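You operate a simulated robot arm through the tools that you are given. There is no shell and no other tool.

You are at the controls of a simulated robot arm. One attempt, no reset.

JOB
Charge the docked radio slowly to 40% for storage, then lift it out.
Fine: knob on SLOW, then switch on; switch off while the display shows 40%; the radio stands on the table, the radio already beside the charger stays. Set down upright: radio.

It is judged by the outcome, as a careful person would: the job done as asked, and still so three seconds after it is handed in. It fails if anything else is knocked over, pushed out of place, dropped, spilled or broken.

ROBOT AND FRAMES
A 7-joint arm with a three-finger gripper, fixed in place. Base frame: the origin is on the floor under the middle of its stand, x ahead of it, y to its left, z up; the work surface is at about z = 74. Readings come in cm, degrees, newtons and seconds.
With the tool pointing down near the work surface it reaches from about 48 to 94 cm from the base axis. Its first joint turns from -166.0 to 166.0 degrees. Payload 2.69 kg.
The tool frame sits at the grasp point between the pads (the TCP): z along the fingers, y along the line on which they close. The tips reach 2.9 cm beyond it. The gripper opens to 12 cm; its body begins 7.8 cm behind the TCP.
Orientation is that of the tool frame in the base frame, as [roll, pitch, yaw] about the fixed x, y, z axes, in that order (R = Rz(yaw) Ry(pitch) Rx(roll)). With the fingers straight down and closing along the base's y, the tool's x points along the base's -x, its y along +y and its z along -z.

CONTROLS
- The arm moves only by the tool jog_arm. Its argument "moves" is a list of rows, each a list of 7 numbers: the shift along the tool's x, y, z in cm, then the turn, a rotation vector about the tool's x, y, z in degrees, then the gripper command, from -1 (shut) to 1 (fully open), values between in proportion. In form: [[tx, ty, tz, ax, ay, az, hand], ...]. A call has 1 to 20 rows; each row shifts and turns the commanded pose from where the row before left it, along the tool's axes as they then stand. A row lasts 0.2 s, in which the tool goes at most 5 cm and 8.6 degrees; a call with a longer step from one row to the next is refused whole, and so is a gripper value outside its range. Where a pose cannot be reached the arm comes as near as it can. A force on the tool above 40 N (or 10 N above the force at the start of the call, whichever is more), or a blocked arm, ends the call early, and 0.2 s more pass. Each finger travels about 13.62 cm/s and halts on what it meets, pressing with about 45 N; the grip force reading is that of the motor and also rises with nothing between the fingers. The clock runs only during rows and for 0.2 s after the last one: add rows that do not move to give the fingers time. It gives the time, the measured TCP pose, the force on the tool (base axes), the opening and the grip force at its end, in the units of the frame above (readings bear some noise), with the torque about the TCP (base axes, N m) and any sound that the robot's microphone picked up.
- Cameras (640 x 400 px; columns grow to the right, rows downward): "scene" is fixed at [22.32, -64.96, 141.07]; the picture's right is [1.00, 0.07, 0.00], its down [0.06, -0.91, -0.42] and it looks along [-0.03, 0.42, -0.91] (base axes); focal length 214 px, centre (320, 200). "wrist" rides on the gripper at [6.3, 0, -10.4] in the tool frame; the picture's right is [0.01, 1.00, 0.00], its down [-0.83, 0.00, -0.56] and it looks along [-0.56, 0.00, 0.83] (tool axes); focal length 275 px, centre (320, 200). There is no depth. A picture from a camera that has moved, and an enlarged one, comes with that camera's place and axes in the base frame and with its lens. The place of the scene camera against the robot may be out by one fixed shift of up to 1.2 cm in any direction.
- capture(camera): a new picture of that camera. The clock stands still meanwhile.
- lift_body(by): moves the trunk up (or, below 0, down) by that many cm; the arm rides with it, the base frame stays. It gives what a move gives, with no picture.
- enlarge(camera, box): a new picture of the part [left, top, right, bottom] of that camera's present view, enlarged. The clock stands still meanwhile.
- hand_in(): hands the job in; it is judged then, once.

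Nothing tells you positions but the pictures and the camera data. Unless the task says otherwise, let go and move clear before handing in.

The tools are called after "Call:" by a JSON object that holds its "name" and its "arguments". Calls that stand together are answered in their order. jog_arm: Moves the arm, as the interface text tells. Its arguments: {"type":"object","properties":{"moves":{"type":"array"}},"required":["moves"]} The other tools are called the same way: lift_body (by) moves the trunk up or down; capture (camera) takes a picture; enlarge (camera, box) takes an enlarged picture of a part of a camera's view; hand_in () hands the job in.

At the start:

```text
time: 0.0
tcp_pos: [19.91, -48.42, 120.97]
tool_rot: [-180.0, 0.0, 180.0]
contact_force: [0.2, 0.1, -0.1]
torque: [0.0, 0.01, 0.02]
finger_gap: 12.0
gripper_force: 0.0
trunk travel left (down, up): [-47.5, 11.1]
```

scene: 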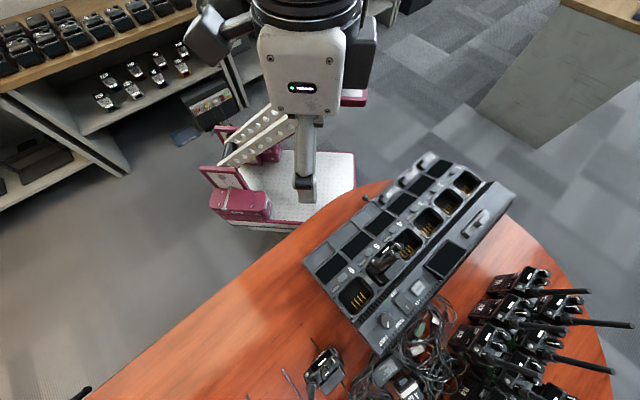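
wrist: 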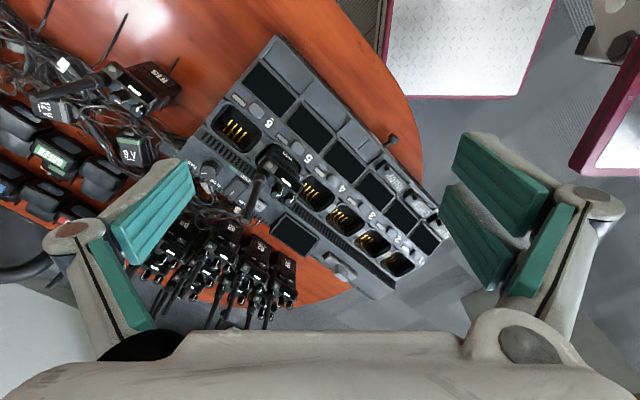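

I see a multi-bay charger on a wooden table with one radio docked in one bay, a knob and a button at its near end, a display, and other radios around it. I'll look closer before moving.

Call:
{"name": "enlarge", "arguments": {"camera": "scene", "box": [290, 140, 530, 360]}}

Call:
{"name": "enlarge", "arguments": {"camera": "wrist", "box": [150, 30, 450, 310]}}

Call:
{"name": "enlarge", "arguments": {"camera": "scene", "box": [340, 260, 440, 360]}}

```text
1.82 times, centred on (410, 250) of scene
camera zoom: at [22.32, -64.96, 141.07], right [1.0, 0.07, 0.0], down [0.06, -0.91, -0.42], along [-0.03, 0.42, -0.91], focal length 390 px, centre (156, 109)
```

zoom: 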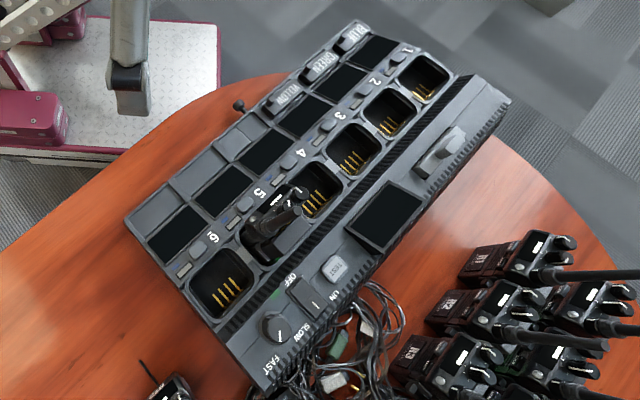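

```text
1.43 times, centred on (300, 170) of wrist
camera zoom: at [13.59, -48.44, 131.31], right [-0.01, 1.0, 0.0], down [0.83, 0.0, 0.56], along [0.56, 0.0, -0.83], focal length 393 px, centre (349, 243)
```

zoom: 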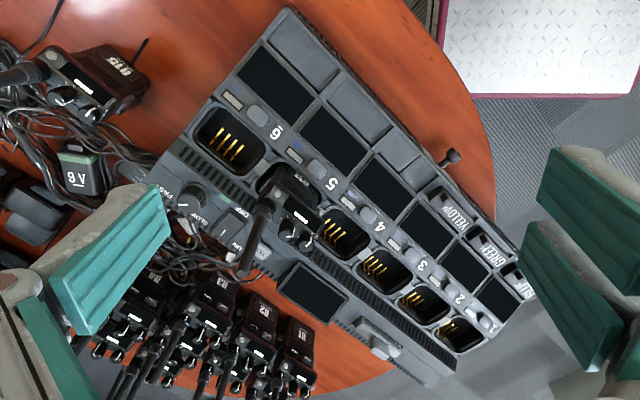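

```text
4.00 times, centred on (390, 310) of scene
camera zoom: at [22.32, -64.96, 141.07], right [1.0, 0.07, 0.0], down [0.06, -0.91, -0.42], along [-0.03, 0.42, -0.91], focal length 858 px, centre (40, -240)
```

zoom: 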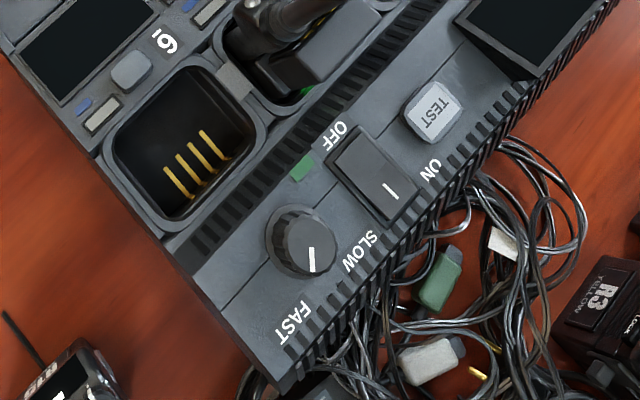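

The charger has a knob (pointing near FAST), a rocker switch and a screen at its near side; the radio sits in bay 5. I'll zoom in on the radio and surroundings before moving.

Call:
{"name": "enlarge", "arguments": {"camera": "scene", "box": [350, 210, 450, 290]}}

Call:
{"name": "enlarge", "arguments": {"camera": "wrist", "box": [180, 90, 340, 230]}}

Call:
{"name": "enlarge", "arguments": {"camera": "scene", "box": [240, 300, 440, 400]}}

Call:
{"name": "enlarge", "arguments": {"camera": "wrist", "box": [0, 30, 220, 180]}}

```text
5.00 times, centred on (400, 250) of scene
camera zoom: at [22.32, -64.96, 141.07], right [1.0, 0.07, 0.0], down [0.06, -0.91, -0.42], along [-0.03, 0.42, -0.91], focal length 1072 px, centre (-80, -50)
```

zoom: 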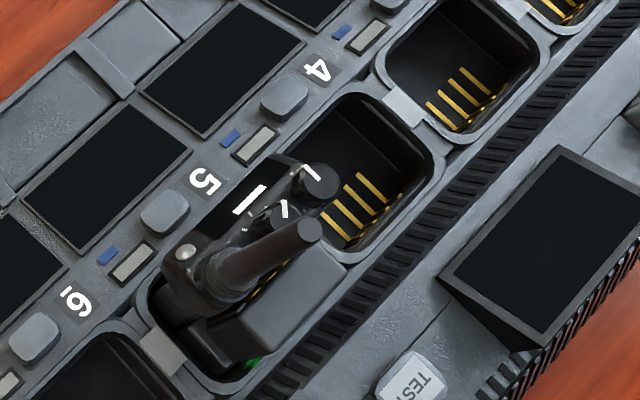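

```text
2.86 times, centred on (260, 160) of wrist
camera zoom: at [13.59, -48.44, 131.31], right [-0.01, 1.0, 0.0], down [0.83, 0.0, 0.56], along [0.56, 0.0, -0.83], focal length 786 px, centre (491, 314)
```

zoom: 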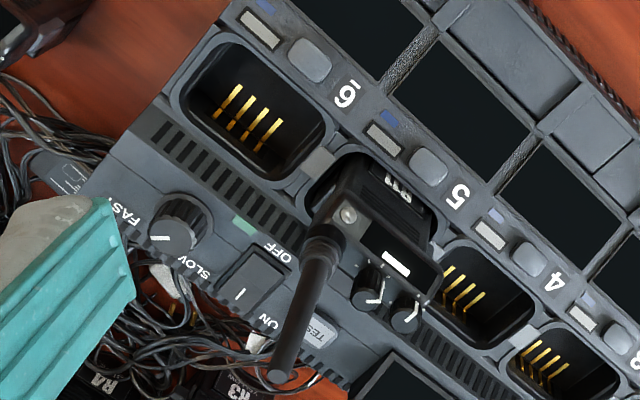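

```text
3.20 times, centred on (340, 350) of scene
camera zoom: at [22.32, -64.96, 141.07], right [1.0, 0.07, 0.0], down [0.06, -0.91, -0.42], along [-0.03, 0.42, -0.91], focal length 686 px, centre (256, -280)
```

zoom: 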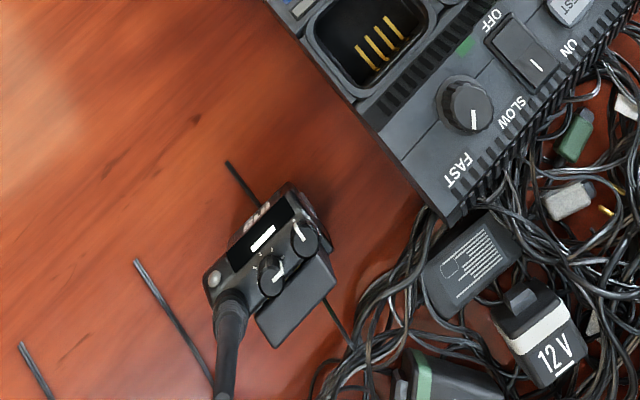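

```text
2.67 times, centred on (110, 105) of wrist
camera zoom: at [13.59, -48.44, 131.31], right [-0.01, 1.0, 0.0], down [0.83, 0.0, 0.56], along [0.56, 0.0, -0.83], focal length 734 px, centre (880, 453)
```

zoom: 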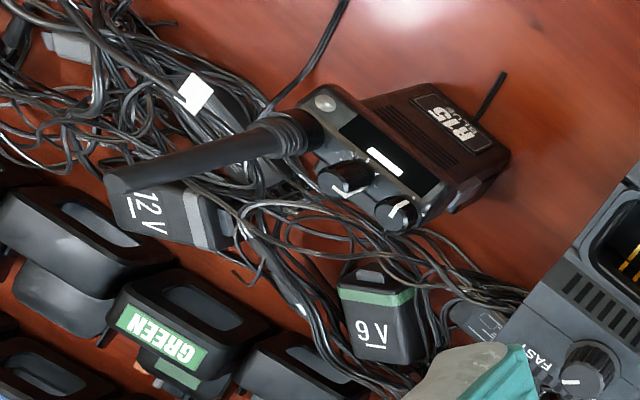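

The knob pointer is at FAST, the rocker is at OFF and the docked radio's antenna tip reaches about z=105 near (35,-57). I'll move the wrist camera closer in free air to triangulate the panel.

Call:
{"name": "jog_arm", "arguments": {"moves": [[0, -3.52, 1.6, 0, 0, 0, 1], [0, -3.52, 1.6, 0, 0, 0, 1], [0, -3.52, 1.6, 0, 0, 0, 1], [0, -3.52, 1.6, 0, 0, 0, 1], [0, -3.52, 1.6, 0, 0, 0, 1]]}}

Call:
{"name": "capture", "arguments": {"camera": "wrist"}}

Call:
{"name": "capture", "arguments": {"camera": "scene"}}

```text
time: 1.2
tcp_pos: [20.12, -65.87, 113.12]
tool_rot: [-180.0, -0.1, 179.9]
contact_force: [0.1, 1.1, 1.2]
torque: [-0.05, 0.0, 0.02]
finger_gap: 11.97
gripper_force: 0.1
trunk travel left (down, up): [-47.5, 11.1]
```

```text
taken
camera wrist: at [13.72, -65.98, 123.49], right [-0.01, 1.0, 0.0], down [0.83, 0.01, 0.56], along [0.56, 0.0, -0.83], focal length 275 px, centre (320, 200)
```

wrist: 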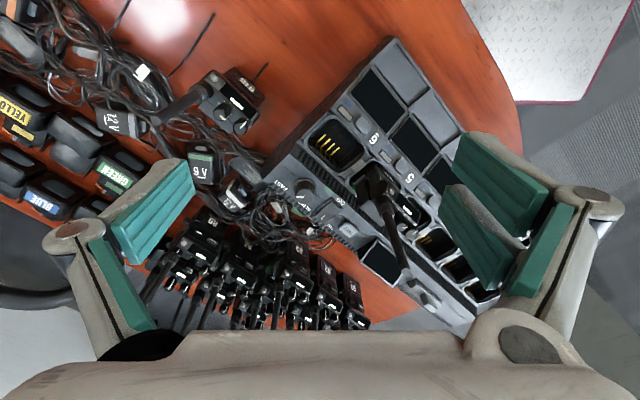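

```text
taken
```

scene: 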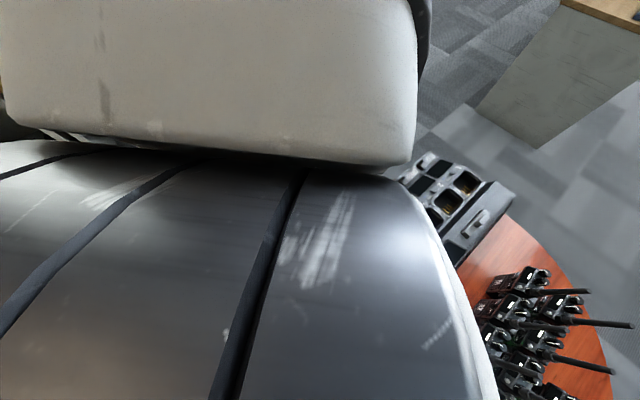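

The wrist camera now has the panel in view from a second position. I'll enlarge it to triangulate the knob, switch, screen and radio.

Call:
{"name": "enlarge", "arguments": {"camera": "wrist", "box": [250, 100, 410, 240]}}

Call:
{"name": "enlarge", "arguments": {"camera": "wrist", "box": [270, 160, 350, 230]}}

Call:
{"name": "enlarge", "arguments": {"camera": "wrist", "box": [330, 150, 490, 300]}}

```text
2.86 times, centred on (330, 170) of wrist
camera zoom: at [13.72, -65.98, 123.49], right [-0.01, 1.0, 0.0], down [0.83, 0.01, 0.56], along [0.56, 0.0, -0.83], focal length 786 px, centre (291, 286)
```

zoom: 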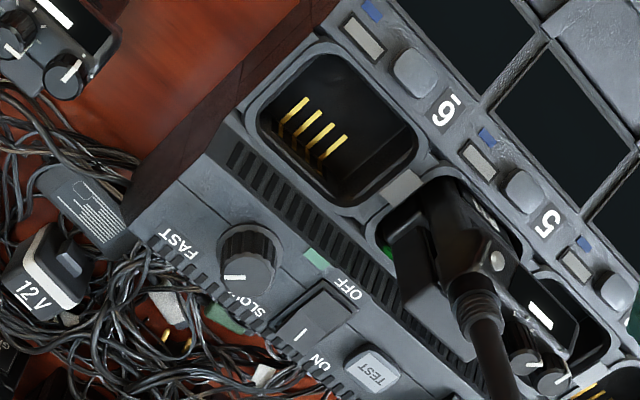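

```text
5.71 times, centred on (310, 195) of wrist
camera zoom: at [13.72, -65.98, 123.49], right [-0.01, 1.0, 0.0], down [0.83, 0.01, 0.56], along [0.56, 0.0, -0.83], focal length 1573 px, centre (377, 229)
```

zoom: 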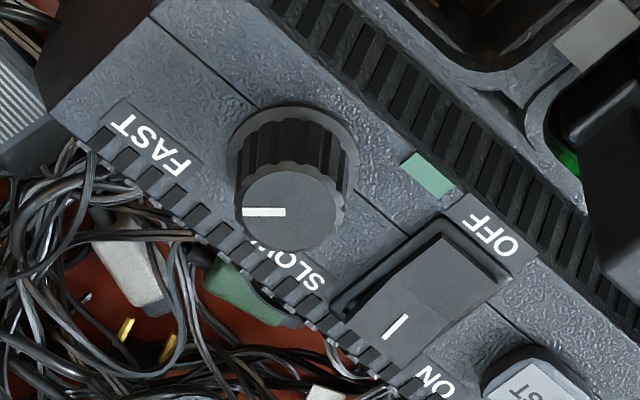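

```text
2.67 times, centred on (410, 225) of wrist
camera zoom: at [13.72, -65.98, 123.49], right [-0.01, 1.0, 0.0], down [0.83, 0.01, 0.56], along [0.56, 0.0, -0.83], focal length 734 px, centre (80, 133)
```

zoom: 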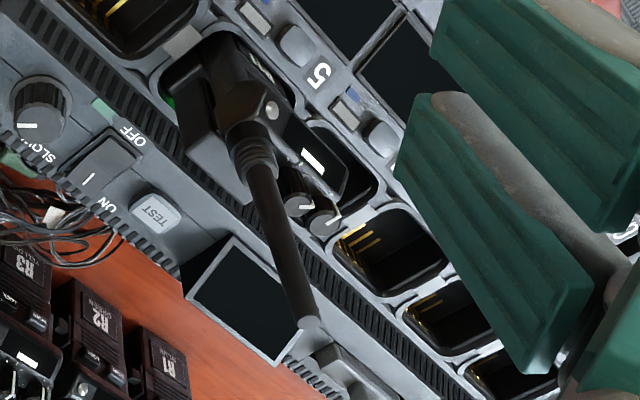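

Triangulating: knob top at about (37.3,-68.4,87.5), panel surface z≈84.7, rocker centre about (42,-64.6), antenna tip (34.7,-57.5,104.9), charger long axis at 45°. I'll inspect the gripper's fingers and the space around.

Call:
{"name": "enlarge", "arguments": {"camera": "wrist", "box": [430, 110, 640, 320]}}

Call:
{"name": "enlarge", "arguments": {"camera": "wrist", "box": [0, 130, 280, 380]}}

Call:
{"name": "enlarge", "arguments": {"camera": "wrist", "box": [100, 0, 520, 160]}}

```text
1.90 times, centred on (535, 215) of wrist
camera zoom: at [13.72, -65.98, 123.49], right [-0.01, 1.0, 0.0], down [0.83, 0.01, 0.56], along [0.56, 0.0, -0.83], focal length 524 px, centre (-90, 171)
```

zoom: 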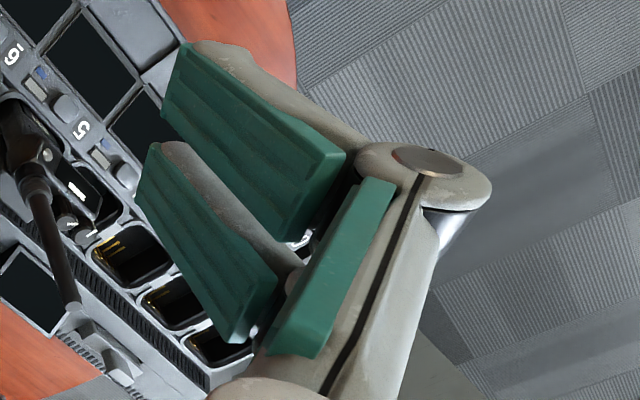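

```text
1.60 times, centred on (140, 255) of wrist
camera zoom: at [13.72, -65.98, 123.49], right [-0.01, 1.0, 0.0], down [0.83, 0.01, 0.56], along [0.56, 0.0, -0.83], focal length 440 px, centre (608, 112)
```

zoom: 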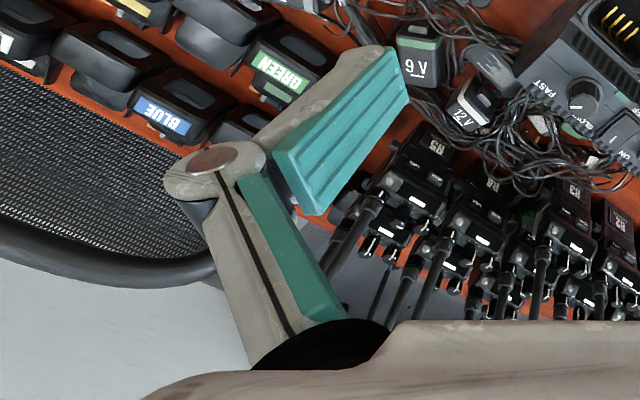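

```text
1.52 times, centred on (310, 80) of wrist
camera zoom: at [13.72, -65.98, 123.49], right [-0.01, 1.0, 0.0], down [0.83, 0.01, 0.56], along [0.56, 0.0, -0.83], focal length 420 px, centre (335, 383)
```

zoom: 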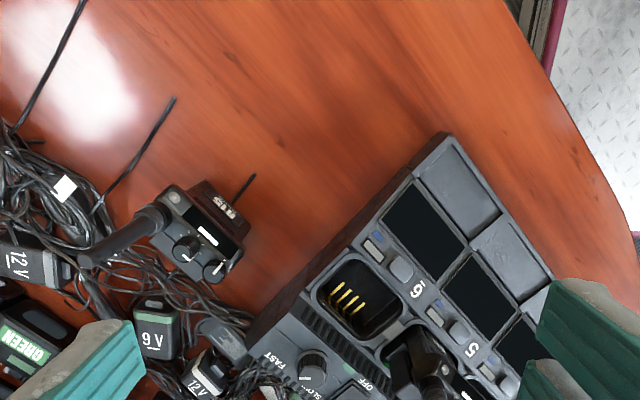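

The gripper has two fingers on one side and one opposite. I'll go above the knob at a safe height and turn the tool so its camera side faces away from the docked radio's antenna.

Call:
{"name": "jog_arm", "arguments": {"moves": [[-4.3, -0.63, -0.25, 0, 0, 0, 1], [-4.3, -0.63, -0.25, 0, 0, 0, 1], [-4.3, -0.63, -0.25, 0, 0, 0, 1], [-4.3, -0.63, -0.25, 0, 0, 0, 1], [0, 0, 0, 0, 0, -8.3, 1], [0, 0, 0, 0, 0, -8.3, 1], [0, 0, 0, 0, 0, -8.3, 1], [0, 0, 0, 0, 0, -8.3, 1], [0, 0, 0, 0, 0, -8.3, 1], [0, 0, 0, 0, 0, -8.3, 1], [0, 0, 0, 0, 0, -8.3, 1]]}}

Call:
{"name": "capture", "arguments": {"camera": "wrist"}}

Call:
{"name": "capture", "arguments": {"camera": "scene"}}

```text
time: 3.6
tcp_pos: [37.27, -68.57, 113.97]
tool_rot: [180.0, 0.0, -121.7]
contact_force: [0.0, 0.9, -0.3]
torque: [0.03, 0.01, -0.01]
finger_gap: 12.02
gripper_force: 0.1
trunk travel left (down, up): [-47.5, 11.1]
```

```text
taken
camera wrist: at [33.86, -73.96, 124.37], right [-0.85, 0.52, 0.0], down [0.43, 0.71, 0.56], along [0.29, 0.47, -0.83], focal length 275 px, centre (320, 200)
```

wrist: 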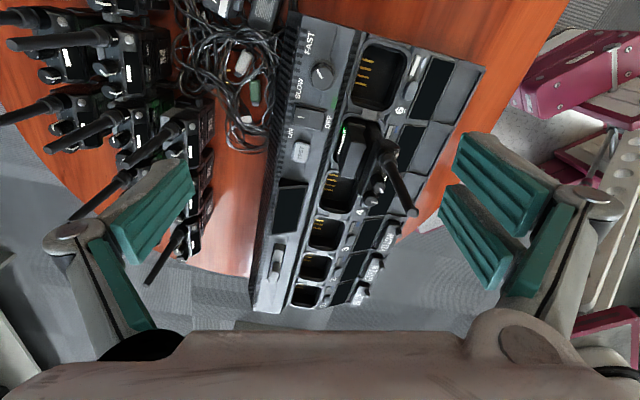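

```text
taken
```

scene: 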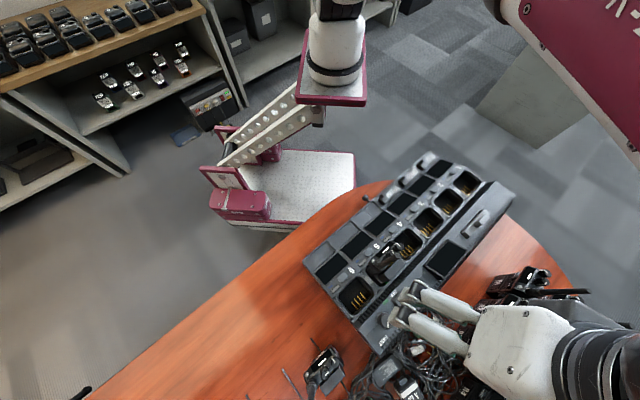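

The pose is reached and the scene camera sees the screen now. I'll enlarge the wrist view for a third measurement of knob, switch and radio.

Call:
{"name": "enlarge", "arguments": {"camera": "wrist", "box": [270, 10, 430, 170]}}

Call:
{"name": "enlarge", "arguments": {"camera": "wrist", "box": [260, 110, 430, 310]}}

Call:
{"name": "enlarge", "arguments": {"camera": "scene", "box": [340, 200, 500, 360]}}

```text
2.50 times, centred on (350, 90) of wrist
camera zoom: at [33.86, -73.96, 124.37], right [-0.85, 0.52, 0.0], down [0.43, 0.71, 0.56], along [0.29, 0.47, -0.83], focal length 688 px, centre (245, 475)
```

zoom: 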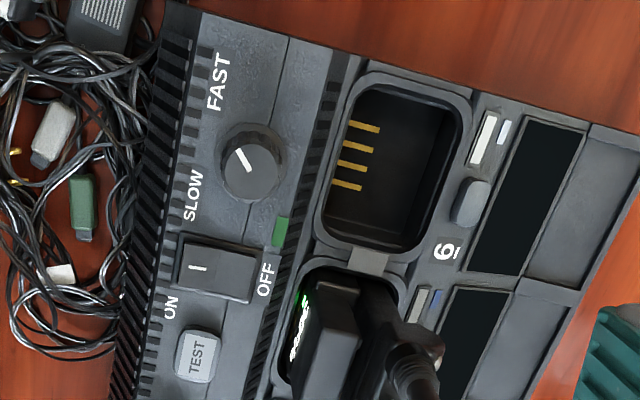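

```text
2.00 times, centred on (345, 210) of wrist
camera zoom: at [33.86, -73.96, 124.37], right [-0.85, 0.52, 0.0], down [0.43, 0.71, 0.56], along [0.29, 0.47, -0.83], focal length 551 px, centre (270, 180)
```

zoom: 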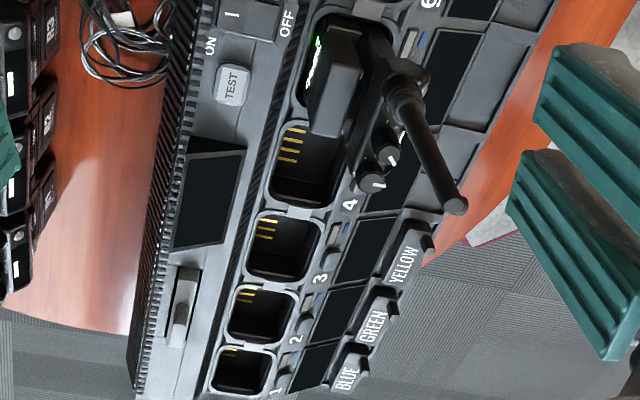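

```text
2.50 times, centred on (420, 280) of scene
camera zoom: at [22.32, -64.96, 141.07], right [1.0, 0.07, 0.0], down [0.06, -0.91, -0.42], along [-0.03, 0.42, -0.91], focal length 536 px, centre (70, 0)
```

zoom: 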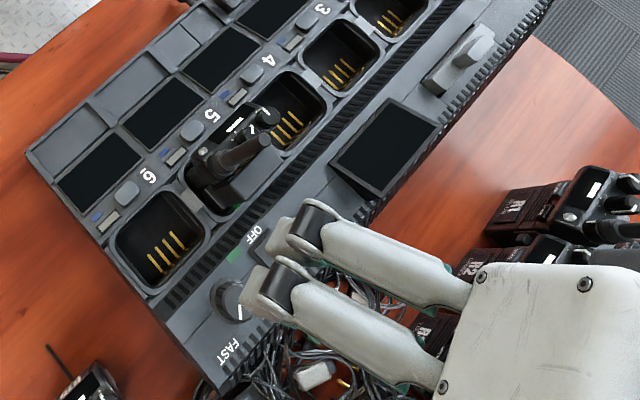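

All estimates agree (knob about (37.0,-68.3), top z≈88, panel z≈85.5). I'll narrow the fingers to about 5 cm and descend to just above the knob, then check the alignment.

Call:
{"name": "jog_arm", "arguments": {"moves": [[-0.13, 0.4, 0, 0, 0, 0, -0.1], [0, 0, 0, 0, 0, 0, -0.1], [0, 0, 4.2, 0, 0, 0, -0.1], [0, 0, 4.2, 0, 0, 0, -0.1], [0, 0, 4.2, 0, 0, 0, -0.1], [0, 0, 4.2, 0, 0, 0, -0.1], [0, 0, 3.2, 0, 0, 0, -0.1], [0, 0, 0, 0, 0, 0, -0.1]]}}

Call:
{"name": "capture", "arguments": {"camera": "wrist"}}

Call:
{"name": "capture", "arguments": {"camera": "scene"}}

```text
time: 5.4
tcp_pos: [37.08, -68.1, 94.08]
tool_rot: [-179.9, 0.0, -121.9]
contact_force: [0.4, 0.2, -0.2]
torque: [-0.06, 0.02, -0.01]
finger_gap: 5.38
gripper_force: 0.0
trunk travel left (down, up): [-47.5, 11.1]
```

```text
taken
camera wrist: at [33.67, -73.57, 104.56], right [-0.85, 0.52, 0.0], down [0.44, 0.71, 0.56], along [0.29, 0.47, -0.83], focal length 275 px, centre (320, 200)
```

wrist: 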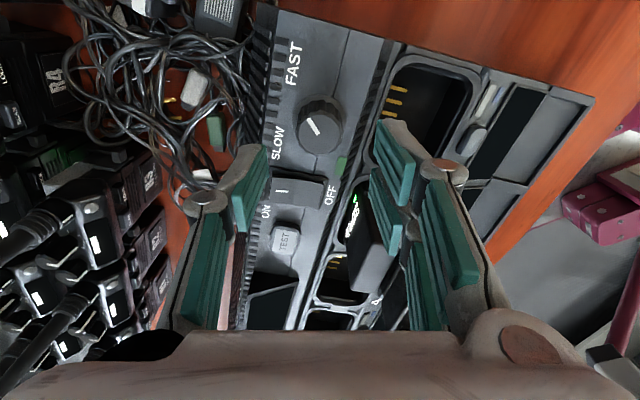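

```text
taken
```

scene: 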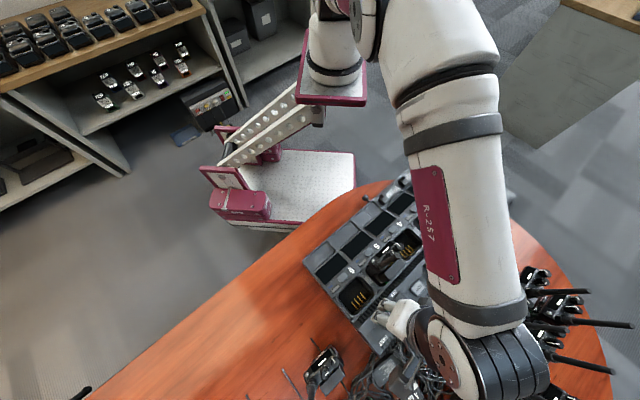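

The fingers straddle the knob from above. I'll enlarge to check the alignment before the final descent.

Call:
{"name": "enlarge", "arguments": {"camera": "wrist", "box": [230, 60, 410, 220]}}

Call:
{"name": "enlarge", "arguments": {"camera": "scene", "box": [340, 260, 440, 360]}}

```text
2.50 times, centred on (320, 140) of wrist
camera zoom: at [33.67, -73.57, 104.56], right [-0.85, 0.52, 0.0], down [0.44, 0.71, 0.56], along [0.29, 0.47, -0.83], focal length 688 px, centre (320, 350)
```

zoom: 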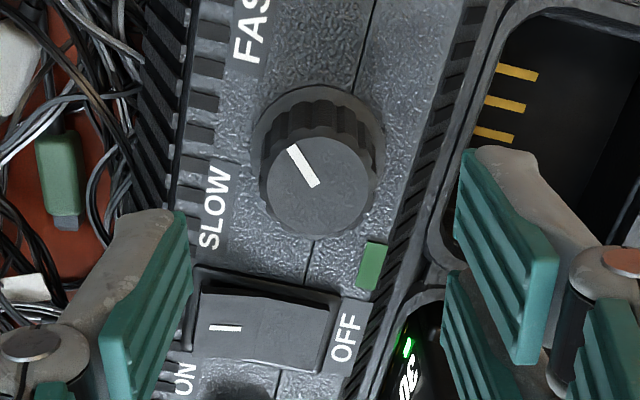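

```text
4.00 times, centred on (390, 310) of scene
camera zoom: at [22.32, -64.96, 141.07], right [1.0, 0.07, 0.0], down [0.06, -0.91, -0.42], along [-0.03, 0.42, -0.91], focal length 858 px, centre (40, -240)
```

zoom: 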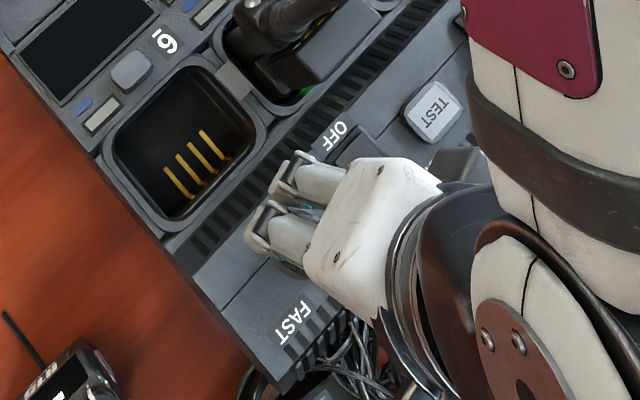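

Alignment is within about 2 mm. I'll descend around the knob with tips just above the panel and close on it.

Call:
{"name": "jog_arm", "arguments": {"moves": [[0, 0, 0, 0, 0, 0, -0.2], [0, 0, 2.0, 0, 0, 0, -0.2], [0, 0, 2.0, 0, 0, 0, -0.2], [0, 0, 1.0, 0, 0, 0, -0.2], [0, 0, 0, 0, 0, 0, -0.2]]}}

Call:
{"name": "capture", "arguments": {"camera": "wrist"}}

```text
time: 6.6
tcp_pos: [37.17, -68.17, 88.93]
tool_rot: [180.0, 0.1, -121.9]
contact_force: [0.6, -0.4, -0.3]
torque: [0.03, 0.01, -0.02]
finger_gap: 4.79
gripper_force: 0.0
trunk travel left (down, up): [-47.5, 11.1]
```

```text
taken
camera wrist: at [33.67, -73.49, 99.32], right [-0.85, 0.52, 0.0], down [0.44, 0.71, 0.56], along [0.29, 0.47, -0.83], focal length 275 px, centre (320, 200)
```

wrist: 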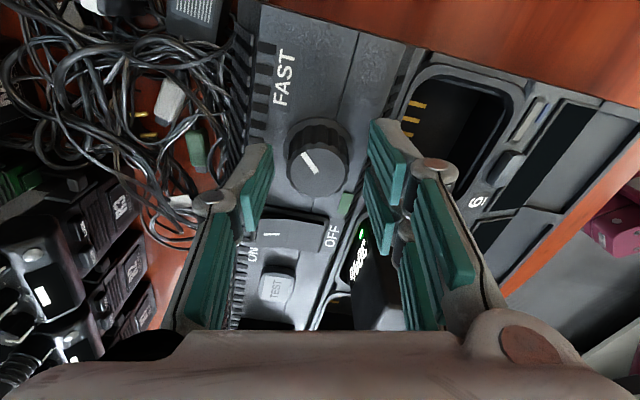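

The knob sits between the fingers. Closing on it now.

Call:
{"name": "jog_arm", "arguments": {"moves": [[0, 0, 0, 0, 0, 0, -0.5], [0, 0, 0, 0, 0, 0, -0.6], [0, 0, 0, 0, 0, 0, -0.7], [0, 0, 0, 0, 0, 0, -0.7]]}}

Call:
{"name": "capture", "arguments": {"camera": "wrist"}}

```text
time: 7.6
tcp_pos: [37.11, -68.1, 88.96]
tool_rot: [-179.8, -0.1, -121.9]
contact_force: [8.9, -6.4, 0.5]
torque: [-0.42, -0.18, 0.01]
finger_gap: 3.43
gripper_force: 44.9
trunk travel left (down, up): [-47.5, 11.1]
```

```text
taken
camera wrist: at [33.77, -73.54, 99.37], right [-0.85, 0.52, 0.0], down [0.43, 0.71, 0.56], along [0.29, 0.47, -0.83], focal length 275 px, centre (320, 200)
```

wrist: 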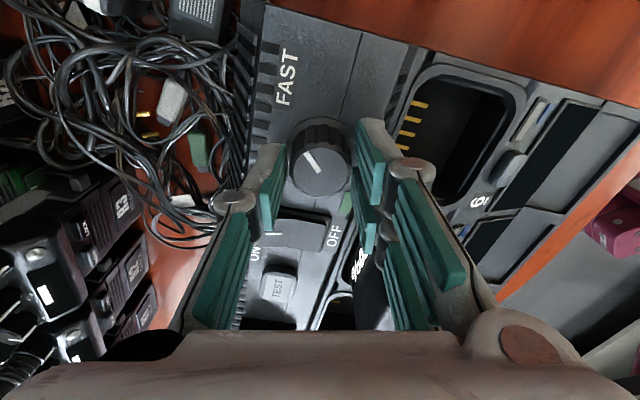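

Gripped (gap 3.4 cm, 45 N). I'll relieve the side load slightly and turn counter-clockwise halfway, checking the result.

Call:
{"name": "jog_arm", "arguments": {"moves": [[0, -0.15, 0, 0, 0, 0, -0.7], [0, 0, 0, 0, 0, -8, -0.7], [0, 0, 0, 0, 0, -8, -0.7], [0, 0, 0, 0, 0, -8, -0.7], [0, 0, 0, 0, 0, -8, -0.7], [0, 0, 0, 0, 0, -8, -0.7]]}}

Call:
{"name": "capture", "arguments": {"camera": "wrist"}}

```text
time: 9.0
tcp_pos: [37.0, -68.15, 88.9]
tool_rot: [180.0, 0.1, -81.7]
contact_force: [8.9, 16.0, 15.7]
torque: [0.34, -0.18, 0.02]
finger_gap: 3.41
gripper_force: 44.6
trunk travel left (down, up): [-47.5, 11.1]
```

```text
taken
camera wrist: at [37.92, -74.42, 99.37], right [-0.99, -0.15, 0.0], down [-0.12, 0.82, 0.56], along [-0.08, 0.55, -0.83], focal length 275 px, centre (320, 200)
```

wrist: 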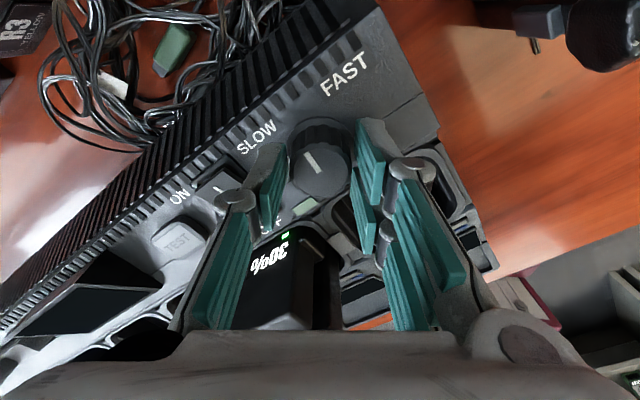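

The knob turns with the gripper, and the radio's own face shows 30% in green. I'll continue to the SLOW mark, relieving the side load a bit.

Call:
{"name": "jog_arm", "arguments": {"moves": [[-0.1, -0.1, -0.1, 0, 0, 0, -0.7], [0, 0, 0, 0, 0, -8, -0.7], [0, 0, 0, 0, 0, -8, -0.7], [0, 0, 0, 0, 0, -8, -0.7], [0, 0, 0, 0, 0, -8, -0.7], [0, 0, 0, 0, 0, -8, -0.7]]}}

Call:
{"name": "capture", "arguments": {"camera": "wrist"}}

Call:
{"name": "enlarge", "arguments": {"camera": "wrist", "box": [230, 60, 410, 220]}}

```text
time: 9.9
tcp_pos: [37.08, -68.29, 88.99]
tool_rot: [179.8, 0.0, -61.9]
contact_force: [-0.9, 5.2, 6.9]
torque: [0.46, 0.11, 0.0]
finger_gap: 3.37
gripper_force: 44.8
out of reach, approached as far as the arm can: row 4
trunk travel left (down, up): [-47.5, 11.1]
stopped in row 4: the force on the tool passed its limit at 56 N (the readings are from after the stop); the commanded pose is now the measured one
```

```text
taken
camera wrist: at [40.03, -73.78, 99.43], right [-0.88, -0.47, 0.0], down [-0.39, 0.73, 0.56], along [-0.27, 0.49, -0.83], focal length 275 px, centre (320, 200)
```

wrist: 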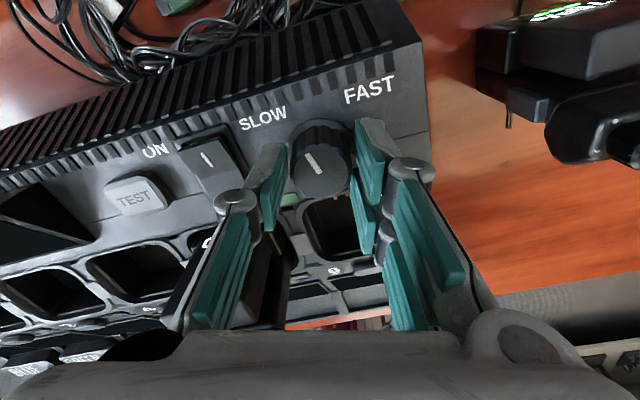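

```text
2.50 times, centred on (320, 140) of wrist
camera zoom: at [40.03, -73.78, 99.43], right [-0.88, -0.47, 0.0], down [-0.39, 0.73, 0.56], along [-0.27, 0.49, -0.83], focal length 688 px, centre (320, 350)
```

zoom: 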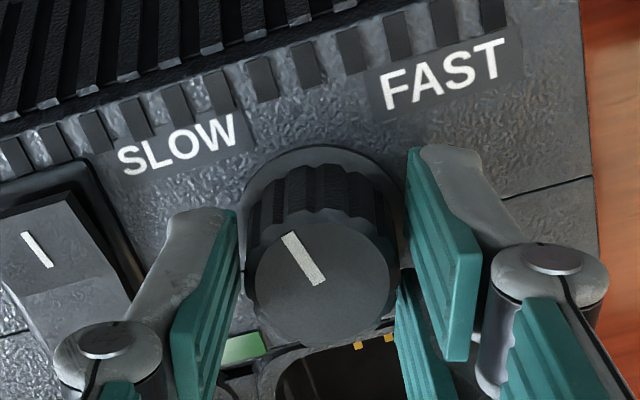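

The knob has turned about 60° but the wrist reached its joint limit at yaw −62. I'll let go, rise, turn the tool back and regrip to finish the last ~30°.

Call:
{"name": "jog_arm", "arguments": {"moves": [[0, 0, 0, 0, 0, 0, -0.2], [0, 0, 0, 0, 0, 0, -0.2], [0, 0, -2, 0, 0, 0, -0.2], [0, 0, -2.5, 0, 0, 0, -0.2], [0, 0, 0, 0, 0, 8.5, -0.2], [0, 0, 0, 0, 0, 8.5, -0.2], [0, 0, 0, 0, 0, 8.5, -0.2], [0, 0, 0, 0, 0, 8.5, -0.2], [0, 0, 0, 0, 0, 8.5, -0.2], [0, 0, 0, 0, 0, 8.5, -0.2], [0, 0, 0, 0, 0, 0, -0.2]]}}

Call:
{"name": "enlarge", "arguments": {"camera": "wrist", "box": [230, 60, 410, 220]}}

```text
time: 12.3
tcp_pos: [37.04, -68.34, 93.37]
tool_rot: [179.8, -0.1, -113.0]
contact_force: [-0.1, 0.3, -0.4]
torque: [0.01, 0.01, 0.0]
finger_gap: 4.8
gripper_force: 0.1
trunk travel left (down, up): [-47.5, 11.1]
```

```text
2.50 times, centred on (320, 140) of wrist
camera zoom: at [34.64, -74.09, 103.86], right [-0.92, 0.39, 0.0], down [0.32, 0.77, 0.55], along [0.21, 0.51, -0.83], focal length 688 px, centre (320, 350)
```

zoom: 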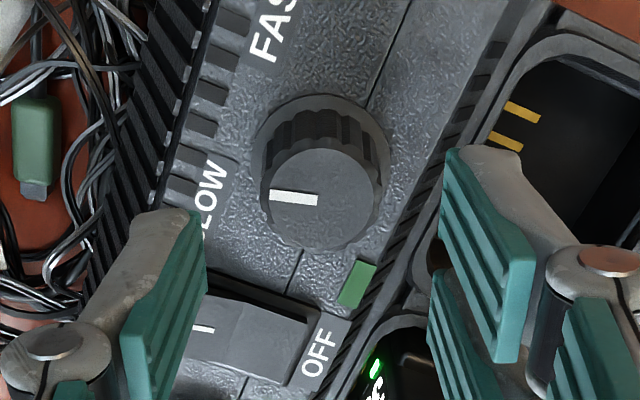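

The pointer is now at about −29° and SLOW is near 0°, so about 30° more. Descending to regrip.

Call:
{"name": "jog_arm", "arguments": {"moves": [[0, 0, 2.2, 0, 0, 0, -0.2], [0, 0, 2.2, 0, 0, 0, -0.2], [0, 0, 0, 0, 0, 0, -0.4], [0, 0, 0, 0, 0, 0, -0.6], [0, 0, 0, 0, 0, 0, -0.7], [0, 0, 0, 0, 0, 0, -0.7]]}}

```text
time: 13.8
tcp_pos: [37.1, -68.31, 89.01]
tool_rot: [179.9, -0.1, -112.9]
contact_force: [-4.8, 2.3, 1.7]
torque: [0.04, 0.12, -0.01]
finger_gap: 3.35
gripper_force: 45.2
trunk travel left (down, up): [-47.5, 11.1]
```

Call:
{"name": "jog_arm", "arguments": {"moves": [[0, 0, 0, 0, 0, -7.5, -0.7], [0, 0, 0, 0, 0, -7.5, -0.7], [0, 0, 0, 0, 0, -7.5, -0.7], [0, 0, 0, 0, 0, -7.5, -0.7], [0, 0, 0, 0, 0, 0, -0.7]]}}

Call:
{"name": "enlarge", "arguments": {"camera": "wrist", "box": [230, 60, 410, 220]}}

```text
time: 14.9
tcp_pos: [37.11, -68.25, 88.96]
tool_rot: [179.9, 0.0, -82.8]
contact_force: [1.7, -5.2, -7.9]
torque: [-0.84, -0.1, 0.02]
finger_gap: 3.38
gripper_force: 45.1
trunk travel left (down, up): [-47.5, 11.1]
```

```text
2.50 times, centred on (320, 140) of wrist
camera zoom: at [37.88, -74.52, 99.48], right [-0.99, -0.13, 0.0], down [-0.11, 0.82, 0.56], along [-0.07, 0.55, -0.83], focal length 688 px, centre (320, 350)
```

zoom: 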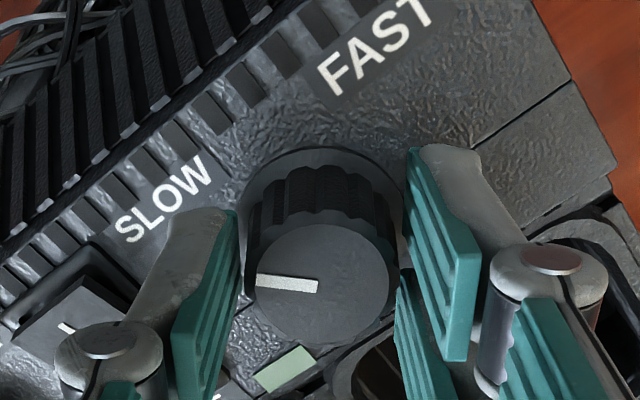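

The pointer now points straight at SLOW. I'll release, rise and confirm it stays.

Call:
{"name": "jog_arm", "arguments": {"moves": [[0, 0, 0, 0, 0, 0, -0.2], [0, 0, 0, 0, 0, 0, -0.2], [0, 0, -2, 0, 0, 0, -0.2], [0, 0, -4, 0, 0, 0, -0.2], [0, 0, -4, 0, 0, 0, -0.2], [0, 0, 0, 0, 0, 0, -0.2]]}}

Call:
{"name": "capture", "arguments": {"camera": "wrist"}}

Call:
{"name": "enlarge", "arguments": {"camera": "wrist", "box": [160, 40, 400, 240]}}

```text
time: 16.4
tcp_pos: [36.89, -68.34, 99.34]
tool_rot: [179.8, 0.0, -82.9]
contact_force: [-0.3, 0.5, 0.5]
torque: [0.01, 0.0, -0.04]
finger_gap: 4.81
gripper_force: 0.0
trunk travel left (down, up): [-47.5, 11.1]
```

```text
taken
camera wrist: at [37.58, -74.59, 109.8], right [-0.99, -0.13, 0.0], down [-0.1, 0.82, 0.56], along [-0.07, 0.55, -0.83], focal length 275 px, centre (320, 200)
```

wrist: 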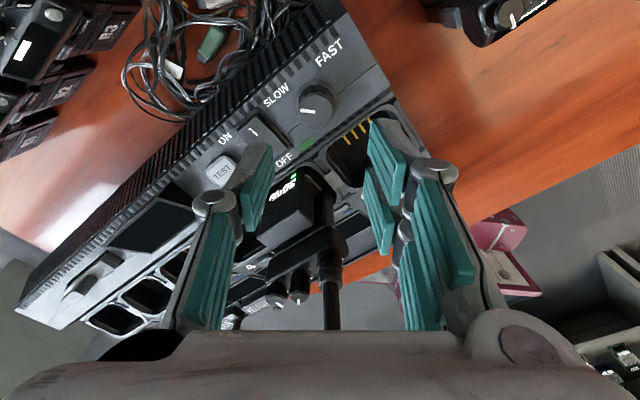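

```text
2.00 times, centred on (280, 140) of wrist
camera zoom: at [37.58, -74.59, 109.8], right [-0.99, -0.13, 0.0], down [-0.1, 0.82, 0.56], along [-0.07, 0.55, -0.83], focal length 551 px, centre (400, 320)
```

zoom: 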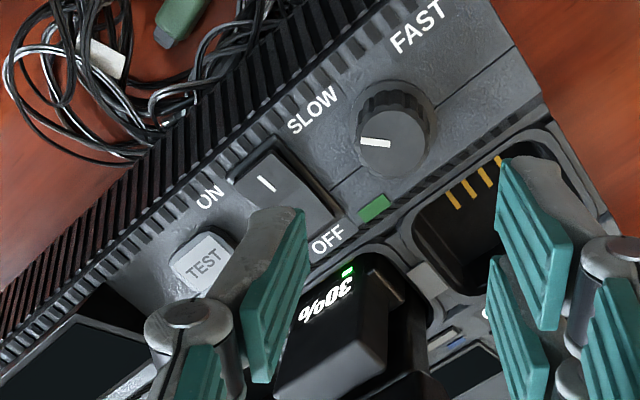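

The knob stays on SLOW, and the bay 5 radio face reads 30%. Next I'll turn the tool back to about yaw −131, shut the fingers, go above the ON end of the rocker, and tilt 20° forward so the single finger is lowest.

Call:
{"name": "jog_arm", "arguments": {"moves": [[0, 0, -1, 0, 0, 8, -0.4], [0, 0, -1, 0, 0, 8, -0.6], [0, 0, 0, 0, 0, 8, -0.8], [0, 0, 0, 0, 0, 8, -1], [0, 0, 0, 0, 0, 8, -1], [0, 0, 0, 0, 0, 8, -1], [-2.81, -1.34, 0, 0, 0, 0, -1], [-2.81, -1.34, 0, 0, 0, 0, -1], [0, 0, 0, -6.67, 0, 0, -1], [0, 0, 0, -6.67, 0, 0, -1], [0, 0, 0, -6.67, 0, 0, -1], [0, 0, 0, 0, 0, 0, -1]]}}

Call:
{"name": "capture", "arguments": {"camera": "wrist"}}

Call:
{"name": "capture", "arguments": {"camera": "scene"}}

```text
time: 18.9
tcp_pos: [42.01, -63.96, 101.06]
tool_rot: [159.8, -0.1, -130.9]
contact_force: [-0.2, -1.2, 0.0]
torque: [0.0, -0.01, -0.01]
finger_gap: 0.02
gripper_force: 28.2
out of reach, approached as far as the arm can: row 11
trunk travel left (down, up): [-47.5, 11.1]
```

```text
taken
camera wrist: at [40.6, -71.21, 110.9], right [-0.71, 0.61, 0.35], down [0.69, 0.51, 0.52], along [0.14, 0.61, -0.78], focal length 275 px, centre (320, 200)
```

wrist: 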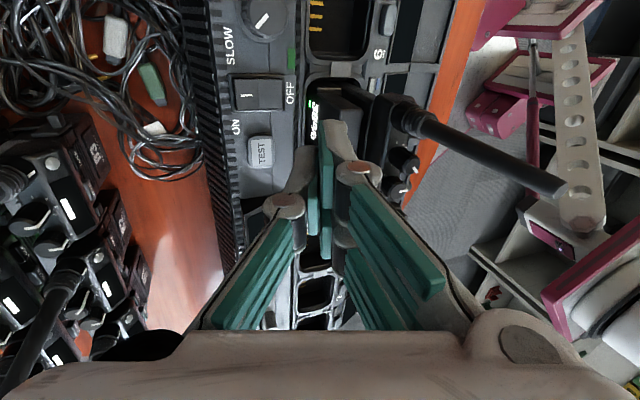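

```text
taken
```

scene: 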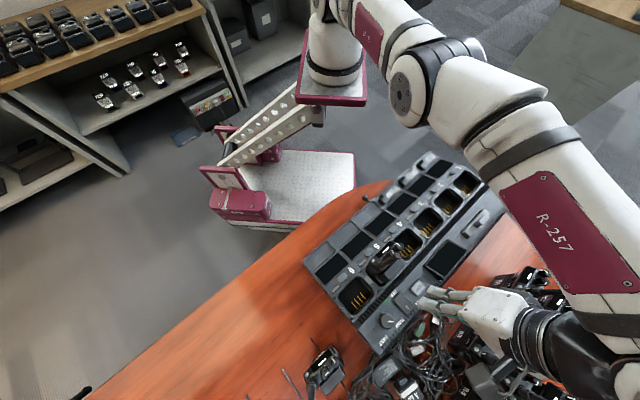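

The 20° tilt at this height is slightly out of reach. Lowering the trunk should give more reach while bringing the tool down; I'll lower it 8 cm (tips stay above the panel).

Call:
{"name": "lift_body", "arguments": {"by": -8}}

Call:
{"name": "jog_arm", "arguments": {"moves": [[0, 0, 0, 0, 0, 0, -1]]}}

Call:
{"name": "capture", "arguments": {"camera": "wrist"}}

```text
time: 20.1
tcp_pos: [42.04, -64.09, 92.98]
tool_rot: [159.8, -0.3, -130.8]
contact_force: [0.6, 0.6, 0.3]
torque: [-0.01, -0.03, -0.01]
finger_gap: 0.0
gripper_force: 28.7
trunk travel left (down, up): [-39.5, 19.1]
```

```text
time: 20.5
tcp_pos: [41.89, -64.02, 93.04]
tool_rot: [159.9, -0.1, -130.8]
contact_force: [0.1, 0.3, 0.4]
torque: [-0.02, 0.05, 0.01]
finger_gap: 0.02
gripper_force: 28.6
trunk travel left (down, up): [-39.5, 19.1]
```

```text
taken
camera wrist: at [40.54, -71.17, 102.94], right [-0.71, 0.61, 0.34], down [0.69, 0.51, 0.52], along [0.14, 0.61, -0.78], focal length 275 px, centre (320, 200)
```

wrist: 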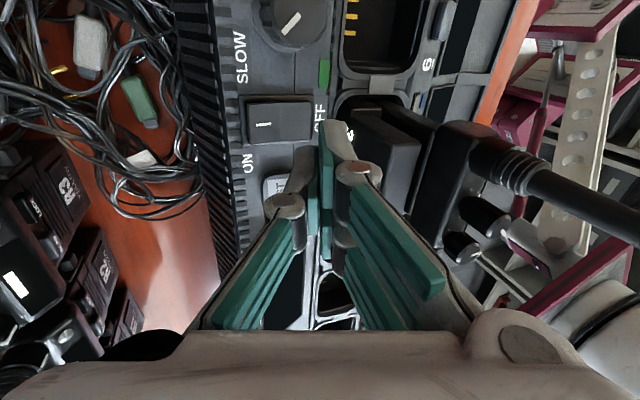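

The trunk lowering worked; TCP is at about (42.0,-64.0,93.0). I'll enlarge to relate the fingertip to the rocker.

Call:
{"name": "enlarge", "arguments": {"camera": "wrist", "box": [210, 60, 390, 220]}}

Call:
{"name": "capture", "arguments": {"camera": "scene"}}

```text
2.50 times, centred on (300, 140) of wrist
camera zoom: at [40.54, -71.17, 102.94], right [-0.71, 0.61, 0.34], down [0.69, 0.51, 0.52], along [0.14, 0.61, -0.78], focal length 688 px, centre (370, 350)
```

zoom: 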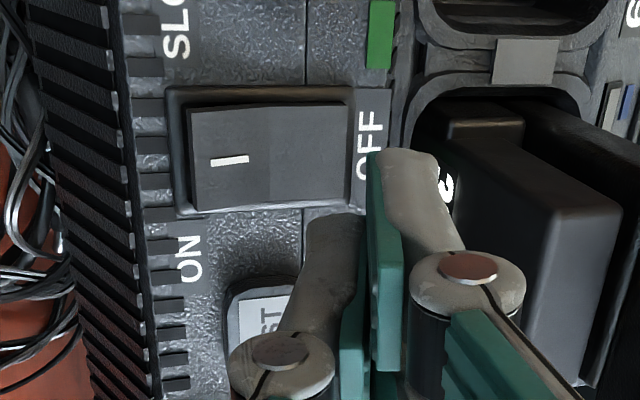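

```text
taken
```

scene: 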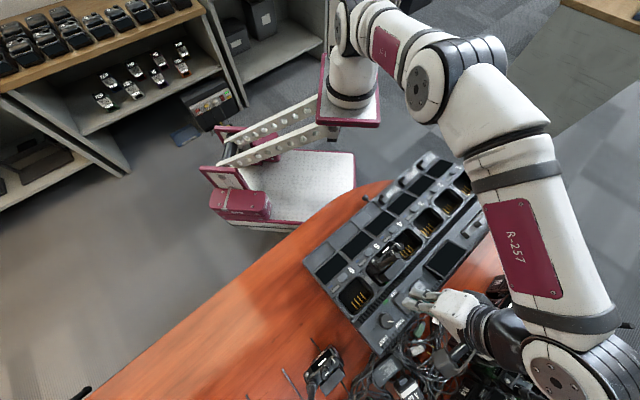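

The rocker's ON half centre is at about (42.4,-65.5). I'll shift over it and descend to just above contact.

Call:
{"name": "jog_arm", "arguments": {"moves": [[0.8, -1.21, -0.44, 0, 0, 0, -1], [0, -0.48, 1.31, 0, 0, 0, -1], [0, -0.41, 1.13, 0, 0, 0, -1], [0, 0, 0, 0, 0, 0, -1]]}}

Call:
{"name": "enlarge", "arguments": {"camera": "wrist", "box": [210, 60, 450, 260]}}

Call:
{"name": "enlarge", "arguments": {"camera": "scene", "box": [350, 250, 450, 350]}}

```text
time: 21.5
tcp_pos: [42.48, -65.55, 90.49]
tool_rot: [159.9, -0.2, -130.9]
contact_force: [-0.5, -0.8, -0.8]
torque: [0.01, -0.02, -0.02]
finger_gap: 0.01
gripper_force: 29.1
trunk travel left (down, up): [-39.5, 19.1]
```

```text
2.00 times, centred on (330, 160) of wrist
camera zoom: at [41.03, -72.63, 100.3], right [-0.71, 0.61, 0.34], down [0.69, 0.51, 0.52], along [0.14, 0.61, -0.78], focal length 551 px, centre (300, 280)
```

zoom: 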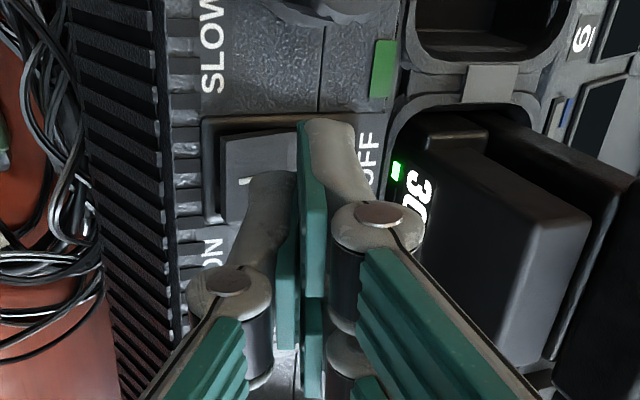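

```text
4.00 times, centred on (400, 300) of scene
camera zoom: at [22.32, -64.96, 141.07], right [1.0, 0.07, 0.0], down [0.06, -0.91, -0.42], along [-0.03, 0.42, -0.91], focal length 858 px, centre (0, -200)
```

zoom: 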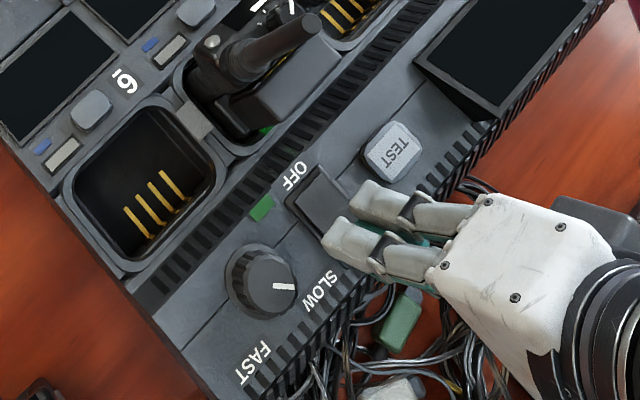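

The fingertip is right above the "I" mark on the ON half, and the radio's "30" is readable from here. Pressing down gently in small steps.

Call:
{"name": "jog_arm", "arguments": {"moves": [[0, -0.1375, 0.3756, 0, 0, 0, -1], [0, -0.1375, 0.3756, 0, 0, 0, -1], [0, -0.1375, 0.3756, 0, 0, 0, -1]]}}

Call:
{"name": "enlarge", "arguments": {"camera": "wrist", "box": [210, 60, 450, 260]}}

```text
time: 22.3
tcp_pos: [42.42, -65.53, 89.35]
tool_rot: [159.8, 0.1, -130.8]
contact_force: [0.1, 0.0, -0.5]
torque: [-0.02, 0.02, 0.01]
finger_gap: 0.02
gripper_force: 28.4
trunk travel left (down, up): [-39.5, 19.1]
```

```text
2.00 times, centred on (330, 160) of wrist
camera zoom: at [41.07, -72.62, 99.16], right [-0.71, 0.61, 0.34], down [0.69, 0.51, 0.52], along [0.14, 0.61, -0.78], focal length 551 px, centre (300, 280)
```

zoom: 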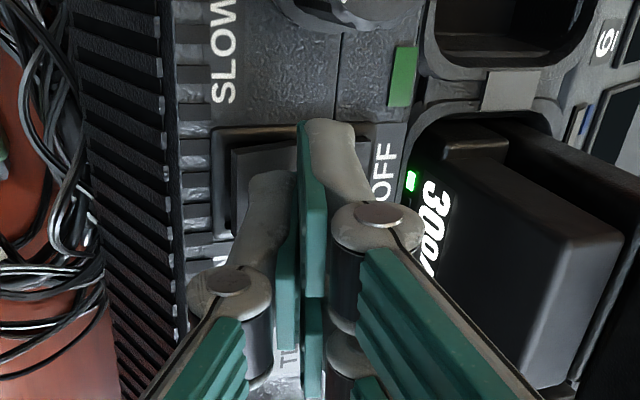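

No contact yet (tip about z=86.2), and "30%" is clearly legible beside the hand. Continuing down.

Call:
{"name": "jog_arm", "arguments": {"moves": [[0, -0.103, 0.282, 0, 0, 0, -1], [0, -0.103, 0.282, 0, 0, 0, -1]]}}

Call:
{"name": "enlarge", "arguments": {"camera": "wrist", "box": [210, 60, 450, 260]}}

```text
time: 22.9
tcp_pos: [42.66, -65.56, 88.77]
tool_rot: [159.9, -0.1, -130.9]
contact_force: [0.9, -0.4, 1.4]
torque: [-0.01, -0.02, 0.01]
finger_gap: 0.0
gripper_force: 28.3
trunk travel left (down, up): [-39.5, 19.1]
```

```text
2.00 times, centred on (330, 160) of wrist
camera zoom: at [41.01, -72.66, 98.58], right [-0.71, 0.61, 0.34], down [0.69, 0.51, 0.52], along [0.14, 0.61, -0.78], focal length 551 px, centre (300, 280)
```

zoom: 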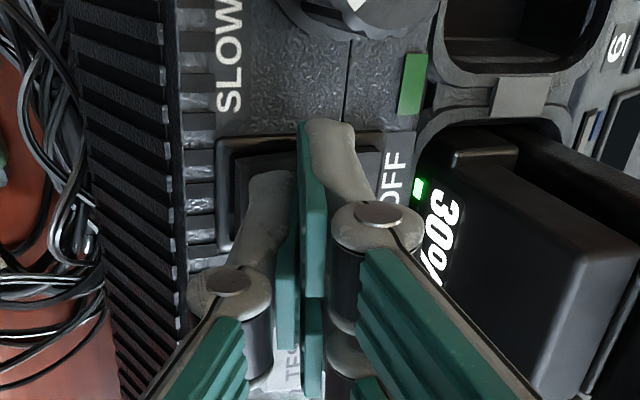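

Near contact now. I'll continue with small steps, watching for force and sound.

Call:
{"name": "jog_arm", "arguments": {"moves": [[0, -0.086, 0.235, 0, 0, 0, -1]]}}

Call:
{"name": "enlarge", "arguments": {"camera": "wrist", "box": [210, 60, 450, 260]}}

```text
time: 23.3
tcp_pos: [42.47, -65.63, 88.57]
tool_rot: [159.8, -0.3, -130.9]
contact_force: [-0.3, 0.1, -0.3]
torque: [0.01, -0.02, 0.03]
finger_gap: 0.0
gripper_force: 28.4
trunk travel left (down, up): [-39.5, 19.1]
```

```text
2.00 times, centred on (330, 160) of wrist
camera zoom: at [40.97, -72.72, 98.32], right [-0.71, 0.61, 0.34], down [0.69, 0.51, 0.52], along [0.14, 0.61, -0.78], focal length 551 px, centre (300, 280)
```

zoom: 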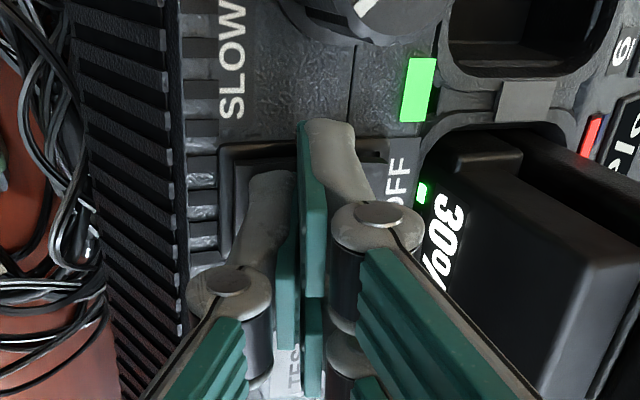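

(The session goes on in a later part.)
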